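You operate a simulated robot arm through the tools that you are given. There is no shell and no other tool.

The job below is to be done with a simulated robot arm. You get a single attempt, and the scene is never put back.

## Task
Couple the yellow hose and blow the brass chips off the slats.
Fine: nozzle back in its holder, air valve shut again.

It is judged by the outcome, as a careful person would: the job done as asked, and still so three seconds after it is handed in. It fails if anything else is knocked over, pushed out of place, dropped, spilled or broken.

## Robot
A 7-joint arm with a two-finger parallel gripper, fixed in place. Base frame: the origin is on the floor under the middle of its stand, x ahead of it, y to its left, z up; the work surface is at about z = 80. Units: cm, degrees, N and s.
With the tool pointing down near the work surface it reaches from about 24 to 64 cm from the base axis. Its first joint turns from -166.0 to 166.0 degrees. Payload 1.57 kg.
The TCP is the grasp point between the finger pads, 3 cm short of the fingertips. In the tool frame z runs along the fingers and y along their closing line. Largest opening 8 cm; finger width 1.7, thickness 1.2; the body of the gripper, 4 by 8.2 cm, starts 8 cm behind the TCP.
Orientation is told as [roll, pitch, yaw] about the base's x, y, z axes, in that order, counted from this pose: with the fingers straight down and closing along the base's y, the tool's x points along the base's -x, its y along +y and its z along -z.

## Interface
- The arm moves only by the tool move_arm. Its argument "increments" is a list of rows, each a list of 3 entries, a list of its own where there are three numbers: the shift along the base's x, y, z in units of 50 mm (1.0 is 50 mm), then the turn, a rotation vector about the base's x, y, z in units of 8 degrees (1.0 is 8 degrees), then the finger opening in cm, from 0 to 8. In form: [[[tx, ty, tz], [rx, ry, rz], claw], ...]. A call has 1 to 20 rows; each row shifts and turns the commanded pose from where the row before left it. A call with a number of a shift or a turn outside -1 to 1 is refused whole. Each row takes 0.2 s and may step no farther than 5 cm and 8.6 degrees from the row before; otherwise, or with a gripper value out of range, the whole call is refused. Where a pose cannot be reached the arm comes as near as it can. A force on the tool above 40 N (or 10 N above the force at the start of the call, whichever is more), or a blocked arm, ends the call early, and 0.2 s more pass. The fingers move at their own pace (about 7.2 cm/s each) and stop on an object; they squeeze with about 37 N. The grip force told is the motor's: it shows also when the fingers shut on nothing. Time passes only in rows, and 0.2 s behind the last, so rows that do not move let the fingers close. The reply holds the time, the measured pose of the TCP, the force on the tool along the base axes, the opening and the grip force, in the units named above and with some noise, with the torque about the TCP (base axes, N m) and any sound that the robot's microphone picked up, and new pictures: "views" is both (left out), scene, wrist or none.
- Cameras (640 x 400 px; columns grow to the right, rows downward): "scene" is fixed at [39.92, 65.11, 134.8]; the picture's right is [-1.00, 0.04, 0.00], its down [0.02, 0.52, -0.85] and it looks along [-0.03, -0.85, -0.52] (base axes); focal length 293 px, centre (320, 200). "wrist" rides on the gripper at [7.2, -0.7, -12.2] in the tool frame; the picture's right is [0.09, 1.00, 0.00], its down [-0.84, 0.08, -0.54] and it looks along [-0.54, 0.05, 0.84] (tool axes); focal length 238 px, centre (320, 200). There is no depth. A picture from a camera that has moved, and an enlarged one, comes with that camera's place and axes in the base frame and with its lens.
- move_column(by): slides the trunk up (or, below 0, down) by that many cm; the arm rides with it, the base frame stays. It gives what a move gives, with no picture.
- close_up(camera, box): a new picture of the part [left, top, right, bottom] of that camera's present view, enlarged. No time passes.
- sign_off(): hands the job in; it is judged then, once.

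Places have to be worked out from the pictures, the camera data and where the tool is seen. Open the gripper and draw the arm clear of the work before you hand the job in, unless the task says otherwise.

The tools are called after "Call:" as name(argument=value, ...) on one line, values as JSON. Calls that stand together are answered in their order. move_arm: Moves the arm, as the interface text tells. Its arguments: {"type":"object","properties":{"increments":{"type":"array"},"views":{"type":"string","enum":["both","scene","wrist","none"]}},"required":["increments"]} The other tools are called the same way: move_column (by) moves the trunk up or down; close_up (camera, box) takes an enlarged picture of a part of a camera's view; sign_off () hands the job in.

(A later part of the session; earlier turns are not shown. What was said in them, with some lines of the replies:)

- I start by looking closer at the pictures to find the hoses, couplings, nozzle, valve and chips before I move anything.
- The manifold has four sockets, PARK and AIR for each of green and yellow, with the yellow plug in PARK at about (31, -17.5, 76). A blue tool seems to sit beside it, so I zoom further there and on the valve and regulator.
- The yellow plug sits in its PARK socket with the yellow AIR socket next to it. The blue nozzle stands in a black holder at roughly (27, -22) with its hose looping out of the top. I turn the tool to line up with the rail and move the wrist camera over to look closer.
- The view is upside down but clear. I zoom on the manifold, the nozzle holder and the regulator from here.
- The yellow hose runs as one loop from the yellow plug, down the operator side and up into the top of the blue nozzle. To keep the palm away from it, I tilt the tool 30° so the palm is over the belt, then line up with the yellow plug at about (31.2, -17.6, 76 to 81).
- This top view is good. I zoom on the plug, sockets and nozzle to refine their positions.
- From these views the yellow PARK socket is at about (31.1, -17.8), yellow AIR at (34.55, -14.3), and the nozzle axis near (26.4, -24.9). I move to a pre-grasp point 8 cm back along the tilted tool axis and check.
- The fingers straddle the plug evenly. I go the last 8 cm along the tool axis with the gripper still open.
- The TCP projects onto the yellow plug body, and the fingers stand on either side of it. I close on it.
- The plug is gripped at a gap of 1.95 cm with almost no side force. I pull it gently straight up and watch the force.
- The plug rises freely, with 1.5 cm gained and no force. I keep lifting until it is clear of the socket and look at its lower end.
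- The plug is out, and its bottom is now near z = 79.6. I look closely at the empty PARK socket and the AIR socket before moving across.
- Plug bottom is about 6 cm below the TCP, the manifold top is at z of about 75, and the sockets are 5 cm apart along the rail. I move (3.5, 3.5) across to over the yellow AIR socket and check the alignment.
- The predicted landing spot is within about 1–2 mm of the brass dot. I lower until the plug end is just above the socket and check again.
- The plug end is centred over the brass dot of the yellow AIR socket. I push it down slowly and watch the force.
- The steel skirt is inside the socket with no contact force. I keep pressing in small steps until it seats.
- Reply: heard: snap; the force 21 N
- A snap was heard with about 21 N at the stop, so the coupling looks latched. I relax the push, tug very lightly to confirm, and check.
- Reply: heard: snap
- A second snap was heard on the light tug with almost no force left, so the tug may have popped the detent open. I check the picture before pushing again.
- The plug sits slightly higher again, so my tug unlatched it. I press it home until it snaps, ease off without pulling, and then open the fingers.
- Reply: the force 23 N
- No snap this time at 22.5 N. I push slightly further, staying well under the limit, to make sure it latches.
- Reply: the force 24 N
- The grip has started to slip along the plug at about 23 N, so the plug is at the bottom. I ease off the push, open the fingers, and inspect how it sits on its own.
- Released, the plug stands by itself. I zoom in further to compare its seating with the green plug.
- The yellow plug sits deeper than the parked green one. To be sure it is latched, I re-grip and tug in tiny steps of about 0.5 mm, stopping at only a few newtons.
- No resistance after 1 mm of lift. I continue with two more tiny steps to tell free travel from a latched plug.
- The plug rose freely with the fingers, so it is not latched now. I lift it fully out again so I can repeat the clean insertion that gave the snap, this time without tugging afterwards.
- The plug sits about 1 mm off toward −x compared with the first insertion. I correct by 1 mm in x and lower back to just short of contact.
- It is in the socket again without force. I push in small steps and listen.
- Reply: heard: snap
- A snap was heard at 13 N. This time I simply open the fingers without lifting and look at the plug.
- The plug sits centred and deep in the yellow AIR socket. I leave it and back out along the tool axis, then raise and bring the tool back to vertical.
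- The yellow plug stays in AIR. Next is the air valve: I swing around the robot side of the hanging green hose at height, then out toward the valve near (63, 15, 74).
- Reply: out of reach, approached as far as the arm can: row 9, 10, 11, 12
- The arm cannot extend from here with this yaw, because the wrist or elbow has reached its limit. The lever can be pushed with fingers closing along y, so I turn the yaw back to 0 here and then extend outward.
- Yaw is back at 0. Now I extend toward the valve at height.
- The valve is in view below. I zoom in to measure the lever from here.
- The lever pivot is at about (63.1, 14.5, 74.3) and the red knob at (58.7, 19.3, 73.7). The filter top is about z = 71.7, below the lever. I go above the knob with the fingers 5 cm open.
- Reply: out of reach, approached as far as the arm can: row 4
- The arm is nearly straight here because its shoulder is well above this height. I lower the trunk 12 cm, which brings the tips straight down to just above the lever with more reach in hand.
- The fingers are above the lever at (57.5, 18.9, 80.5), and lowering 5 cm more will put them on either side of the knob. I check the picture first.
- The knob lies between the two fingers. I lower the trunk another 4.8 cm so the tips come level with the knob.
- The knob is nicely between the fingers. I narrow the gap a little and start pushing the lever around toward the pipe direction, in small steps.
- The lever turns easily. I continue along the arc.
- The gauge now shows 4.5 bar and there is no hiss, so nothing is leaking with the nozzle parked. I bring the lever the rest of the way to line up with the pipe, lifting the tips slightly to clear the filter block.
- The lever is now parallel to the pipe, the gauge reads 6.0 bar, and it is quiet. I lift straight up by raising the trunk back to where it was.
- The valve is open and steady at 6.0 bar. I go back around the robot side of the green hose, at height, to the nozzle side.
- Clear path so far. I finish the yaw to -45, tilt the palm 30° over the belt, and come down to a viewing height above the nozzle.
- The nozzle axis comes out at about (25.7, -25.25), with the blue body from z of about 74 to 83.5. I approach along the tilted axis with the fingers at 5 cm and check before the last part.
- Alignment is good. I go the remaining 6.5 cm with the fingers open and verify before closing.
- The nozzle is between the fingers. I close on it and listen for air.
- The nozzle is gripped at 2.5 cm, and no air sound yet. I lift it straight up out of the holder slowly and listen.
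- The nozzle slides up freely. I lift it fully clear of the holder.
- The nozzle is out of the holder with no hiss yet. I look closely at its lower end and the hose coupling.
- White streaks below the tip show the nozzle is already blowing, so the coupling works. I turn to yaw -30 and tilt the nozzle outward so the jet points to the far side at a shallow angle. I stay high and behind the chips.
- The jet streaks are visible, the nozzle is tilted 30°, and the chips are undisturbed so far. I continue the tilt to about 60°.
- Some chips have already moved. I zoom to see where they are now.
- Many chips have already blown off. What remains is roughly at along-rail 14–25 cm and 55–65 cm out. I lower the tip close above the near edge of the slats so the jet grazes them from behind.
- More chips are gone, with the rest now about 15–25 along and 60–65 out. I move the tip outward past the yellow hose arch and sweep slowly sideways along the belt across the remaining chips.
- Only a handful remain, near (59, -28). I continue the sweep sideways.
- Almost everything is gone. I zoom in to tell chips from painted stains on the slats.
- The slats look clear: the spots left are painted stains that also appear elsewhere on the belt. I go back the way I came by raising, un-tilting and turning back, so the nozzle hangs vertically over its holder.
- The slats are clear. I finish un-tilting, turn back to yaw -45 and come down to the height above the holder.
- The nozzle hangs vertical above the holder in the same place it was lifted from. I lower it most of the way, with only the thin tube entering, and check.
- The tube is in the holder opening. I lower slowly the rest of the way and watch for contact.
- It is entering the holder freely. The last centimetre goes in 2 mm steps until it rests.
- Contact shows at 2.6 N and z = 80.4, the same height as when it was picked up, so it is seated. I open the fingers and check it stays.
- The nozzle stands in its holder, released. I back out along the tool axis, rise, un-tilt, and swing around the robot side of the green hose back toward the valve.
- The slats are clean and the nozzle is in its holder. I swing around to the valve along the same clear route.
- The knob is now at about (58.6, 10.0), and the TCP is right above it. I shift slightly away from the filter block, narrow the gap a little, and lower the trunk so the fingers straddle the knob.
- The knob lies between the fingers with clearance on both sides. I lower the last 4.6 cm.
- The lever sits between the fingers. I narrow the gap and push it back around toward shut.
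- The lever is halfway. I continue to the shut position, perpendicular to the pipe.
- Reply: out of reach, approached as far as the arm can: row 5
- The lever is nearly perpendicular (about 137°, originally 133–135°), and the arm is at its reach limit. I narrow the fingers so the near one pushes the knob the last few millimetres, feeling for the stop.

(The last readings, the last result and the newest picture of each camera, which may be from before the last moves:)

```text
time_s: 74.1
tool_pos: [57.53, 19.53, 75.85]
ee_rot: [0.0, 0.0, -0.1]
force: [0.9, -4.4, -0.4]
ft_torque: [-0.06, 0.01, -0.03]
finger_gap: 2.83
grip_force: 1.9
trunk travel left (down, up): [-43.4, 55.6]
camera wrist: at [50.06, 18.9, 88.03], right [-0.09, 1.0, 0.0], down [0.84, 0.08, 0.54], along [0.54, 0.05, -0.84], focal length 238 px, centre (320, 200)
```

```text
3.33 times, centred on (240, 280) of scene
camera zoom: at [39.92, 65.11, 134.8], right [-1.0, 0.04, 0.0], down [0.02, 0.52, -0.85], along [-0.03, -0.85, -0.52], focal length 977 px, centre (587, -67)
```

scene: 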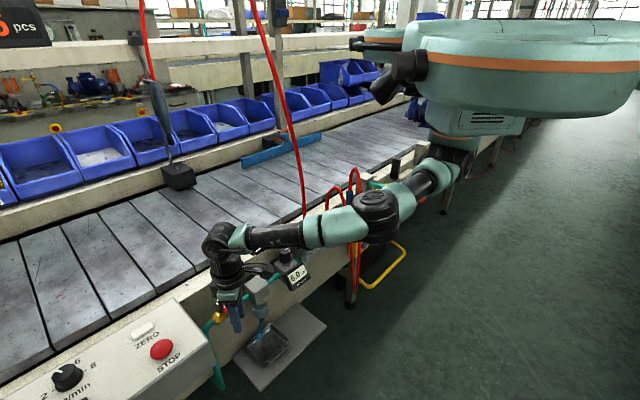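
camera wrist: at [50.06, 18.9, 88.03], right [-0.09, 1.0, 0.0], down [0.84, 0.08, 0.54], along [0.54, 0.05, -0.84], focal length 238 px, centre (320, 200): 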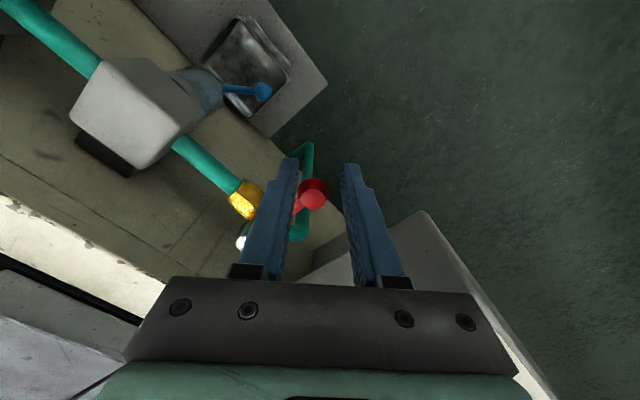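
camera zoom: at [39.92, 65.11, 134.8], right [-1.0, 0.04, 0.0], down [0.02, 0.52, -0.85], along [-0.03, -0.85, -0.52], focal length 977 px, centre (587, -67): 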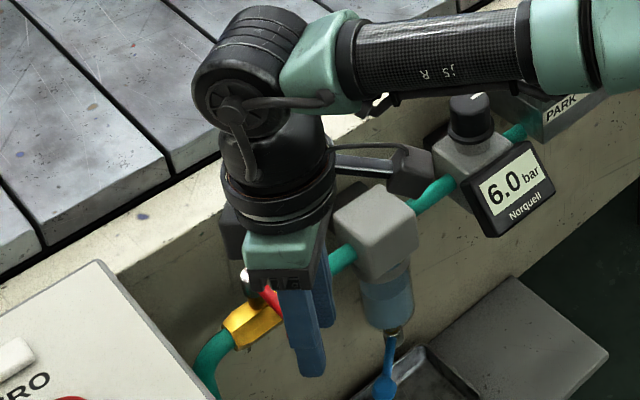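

The finger is now stopped by the knob with about 4 N, and the lever is back at its original angle, so it is against the shut stop. I open the fingers a little and lift off by raising the trunk.

Call:
move_arm(increments=[[[0, 0, 0], [0, 0, 0], 4], [[0, 0, 0], [0, 0, 0], 4]], views="none")

Call:
move_column(by=16.6)

Call:
close_up(camera="scene", box=[180, 200, 330, 330])

Call:
close_up(camera="wrist", box=[200, 60, 440, 210])

```text
time_s: 74.7
tool_pos: [57.46, 19.63, 75.8]
ee_rot: [0.1, 0.0, 0.0]
force: [0.1, 0.2, 0.4]
ft_torque: [-0.02, 0.01, 0.0]
finger_gap: 4.01
grip_force: 0.1
trunk travel left (down, up): [-43.4, 55.6]
```

```text
time_s: 76.6
tool_pos: [57.42, 19.65, 92.41]
ee_rot: [0.1, 0.0, 0.0]
force: [-0.4, 0.4, 0.2]
ft_torque: [0.01, 0.01, 0.01]
finger_gap: 3.99
grip_force: 0.0
trunk travel left (down, up): [-60.0, 39.0]
```

```text
3.08 times, centred on (255, 265) of scene
camera zoom: at [39.92, 65.11, 134.8], right [-1.0, 0.04, 0.0], down [0.02, 0.52, -0.85], along [-0.03, -0.85, -0.52], focal length 902 px, centre (520, 0)
```

zoom: 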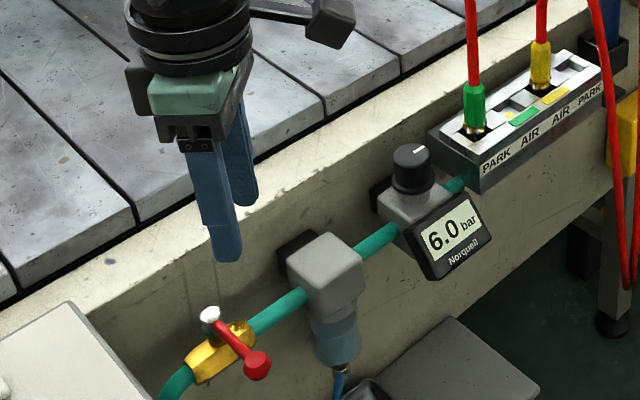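

```text
2.67 times, centred on (320, 135) of wrist
camera zoom: at [50.07, 18.97, 104.63], right [-0.09, 1.0, 0.0], down [0.84, 0.08, 0.54], along [0.54, 0.05, -0.84], focal length 636 px, centre (320, 373)
```

zoom: 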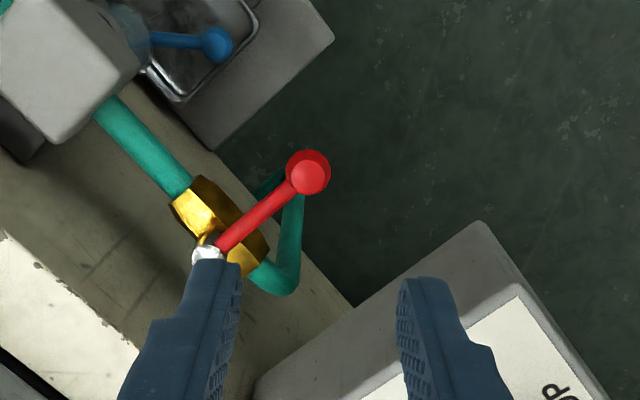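

The lever is back at its original perpendicular position, about 132° against 134° at the start, within measurement error. The gauge still shows pressure trapped in the line. I draw the arm back to the robot side, open the gripper fully, and inspect everything once more.

Call:
move_arm(increments=[[[-0.5, -0.2, 0.7], [0, 0, 0], 5], [[-0.756, -0.344, 0.48], [0, 0, 0], 6], [[-0.756, -0.344, 0.48], [0, 0, 0], 8], [[-0.756, -0.344, 0.48], [0, 0, 0], 8], [[-0.756, -0.344, 0.48], [0, 0, 0], 8], [[-0.756, -0.344, 0.48], [0, 0, 0], 8], [[0, 0, 0], [0, 0, 0], 8], [[0, 0, 0], [0, 0, 0], 8]], views="both")

Call:
close_up(camera="scene", box=[200, 150, 400, 330])

Call:
close_up(camera="scene", box=[200, 120, 360, 220])

Call:
close_up(camera="scene", box=[310, 200, 370, 240])

Call:
close_up(camera="scene", box=[200, 255, 320, 330])

```text
time_s: 78.4
tool_pos: [36.11, 9.82, 107.88]
ee_rot: [0.0, 0.0, 0.0]
force: [0.8, 0.2, -0.5]
ft_torque: [0.04, 0.03, 0.01]
finger_gap: 8.01
grip_force: 0.1
trunk travel left (down, up): [-60.0, 39.0]
camera wrist: at [28.66, 9.15, 120.16], right [-0.09, 1.0, 0.0], down [0.84, 0.08, 0.54], along [0.54, 0.05, -0.84], focal length 238 px, centre (320, 200)
```

scene: 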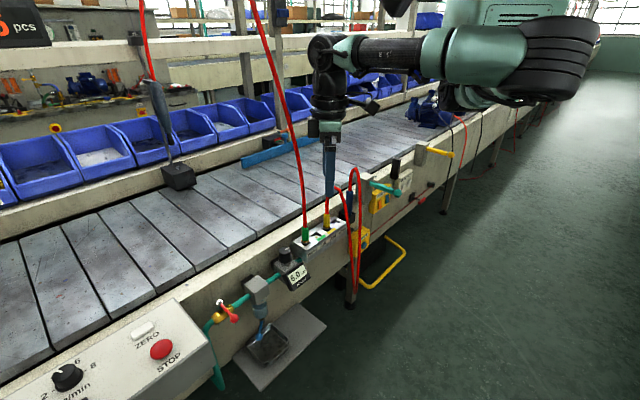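
wrist: 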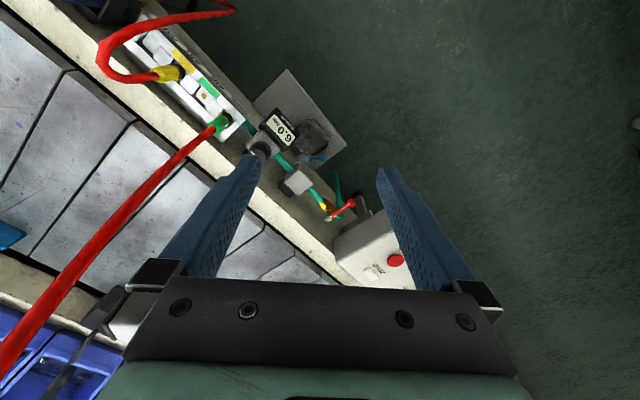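

```text
2.22 times, centred on (300, 240) of scene
camera zoom: at [39.92, 65.11, 134.8], right [-1.0, 0.04, 0.0], down [0.02, 0.52, -0.85], along [-0.03, -0.85, -0.52], focal length 651 px, centre (364, 111)
```

zoom: 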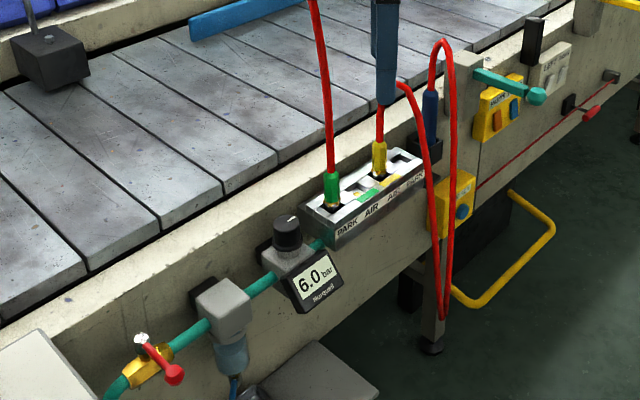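

```text
4.00 times, centred on (280, 170) of scene
camera zoom: at [39.92, 65.11, 134.8], right [-1.0, 0.04, 0.0], down [0.02, 0.52, -0.85], along [-0.03, -0.85, -0.52], focal length 1172 px, centre (480, 320)
```

zoom: 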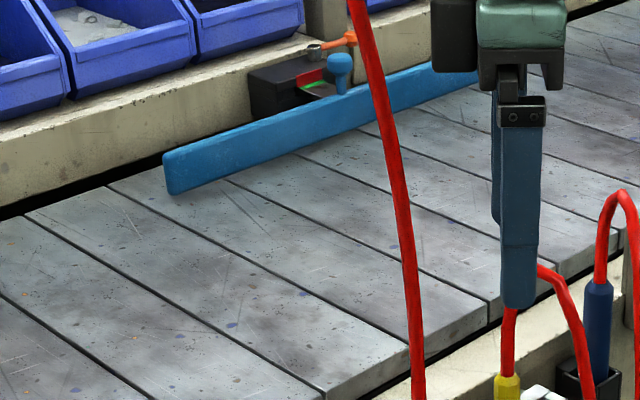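

```text
10.00 times, centred on (340, 220) of scene
camera zoom: at [39.92, 65.11, 134.8], right [-1.0, 0.04, 0.0], down [0.02, 0.52, -0.85], along [-0.03, -0.85, -0.52], focal length 2930 px, centre (120, 0)
```

zoom: 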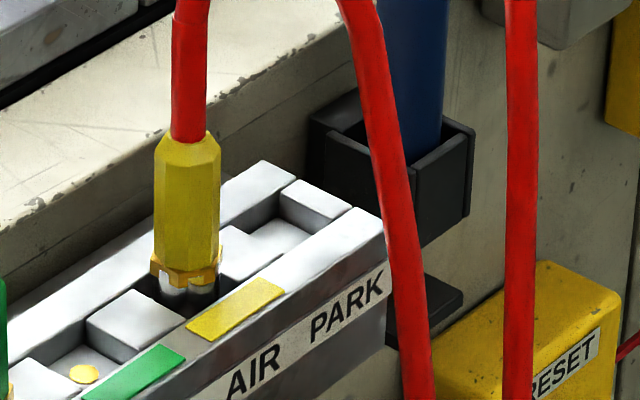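

```text
5.33 times, centred on (260, 292) of scene
camera zoom: at [39.92, 65.11, 134.8], right [-1.0, 0.04, 0.0], down [0.02, 0.52, -0.85], along [-0.03, -0.85, -0.52], focal length 1563 px, centre (640, -293)
```

zoom: 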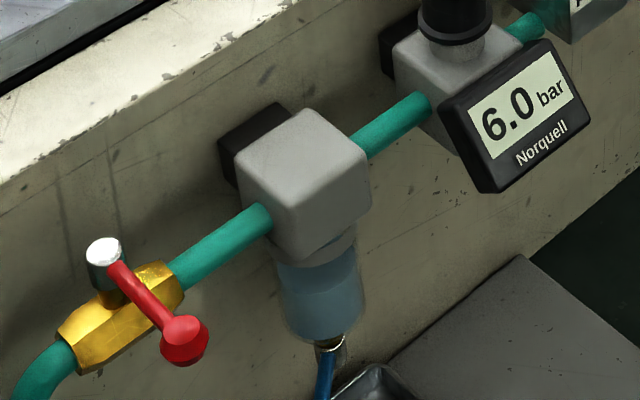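

The yellow plug is in AIR, the nozzle is in its holder, and the slats are clear. To be sure the valve is really fully shut, I take exactly the same close-up as at the start and compare the lever angle.

Call:
close_up(camera="scene", box=[200, 240, 320, 330])

Call:
close_up(camera="scene", box=[200, 270, 270, 330])

Call:
close_up(camera="wrist", box=[230, 90, 390, 260])

```text
4.44 times, centred on (260, 285) of scene
camera zoom: at [39.92, 65.11, 134.8], right [-1.0, 0.04, 0.0], down [0.02, 0.52, -0.85], along [-0.03, -0.85, -0.52], focal length 1302 px, centre (587, -178)
```

zoom: 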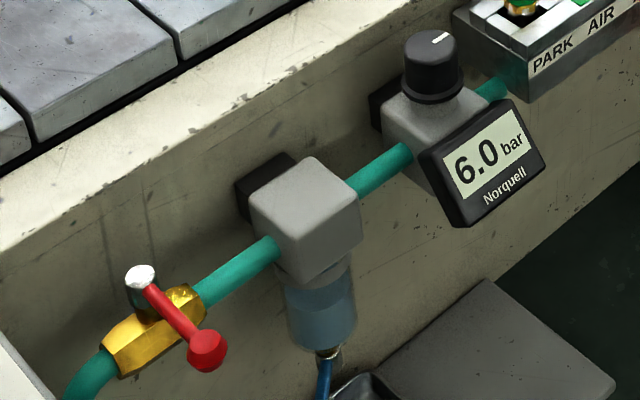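

```text
6.67 times, centred on (235, 300) of scene
camera zoom: at [39.92, 65.11, 134.8], right [-1.0, 0.04, 0.0], down [0.02, 0.52, -0.85], along [-0.03, -0.85, -0.52], focal length 1953 px, centre (887, -467)
```

zoom: 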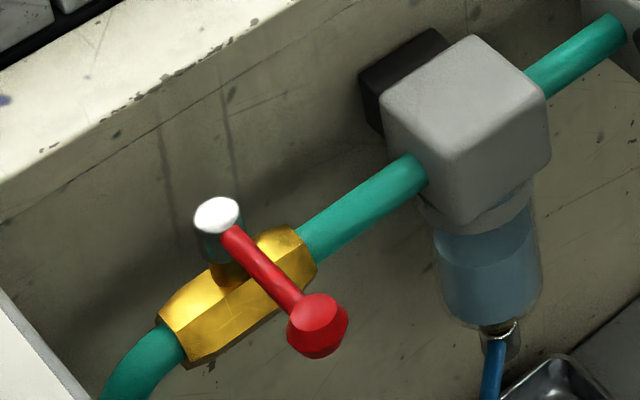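

```text
2.35 times, centred on (310, 175) of wrist
camera zoom: at [28.66, 9.15, 120.16], right [-0.09, 1.0, 0.0], down [0.84, 0.08, 0.54], along [0.54, 0.05, -0.84], focal length 561 px, centre (344, 259)
```

zoom: 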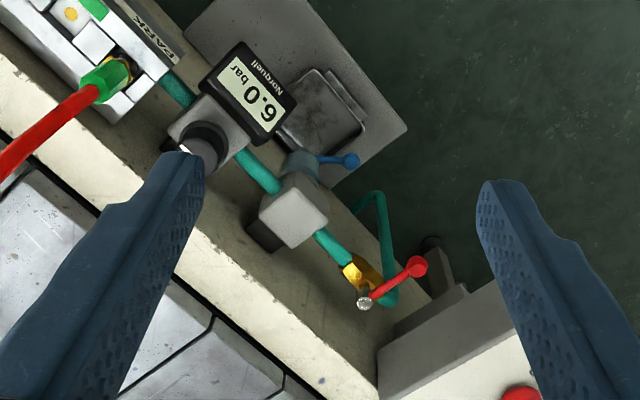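

The lever matches the starting picture exactly, so the valve is fully shut and the gauge shows only pressure trapped in the line. The yellow hose is in AIR, the nozzle is in its holder, the slats are free of chips, the gripper is open and the arm is clear. I hand the job in.

Call:
sign_off()

```text
The job is handed in.
```

The yellow hose is coupled and the brass chips are blown off the slats. The nozzle is back in its holder and the air valve is shut again. I handed the job in with the gripper open and the arm clear.

- **Coupling:** The yellow plug is in the yellow AIR socket. It popped loose once when I tugged it to test the latch. I took it out and put it back in until it snapped, and the nozzle then blew normally at 6.0 bar.
- **Chips:** I blew toward the far side of the belt, and the chips left over that edge. In the last close-ups only painted specks were left on the slats. I could not see where the chips landed.
- **Valve:** The lever is back at its starting position, matched against the first close-up. The gauge still reads 6.0 bar, where it read 0.0 at the start. I take that as pressure trapped in the line, which I did not vent.

I saw nothing else moved or knocked over.
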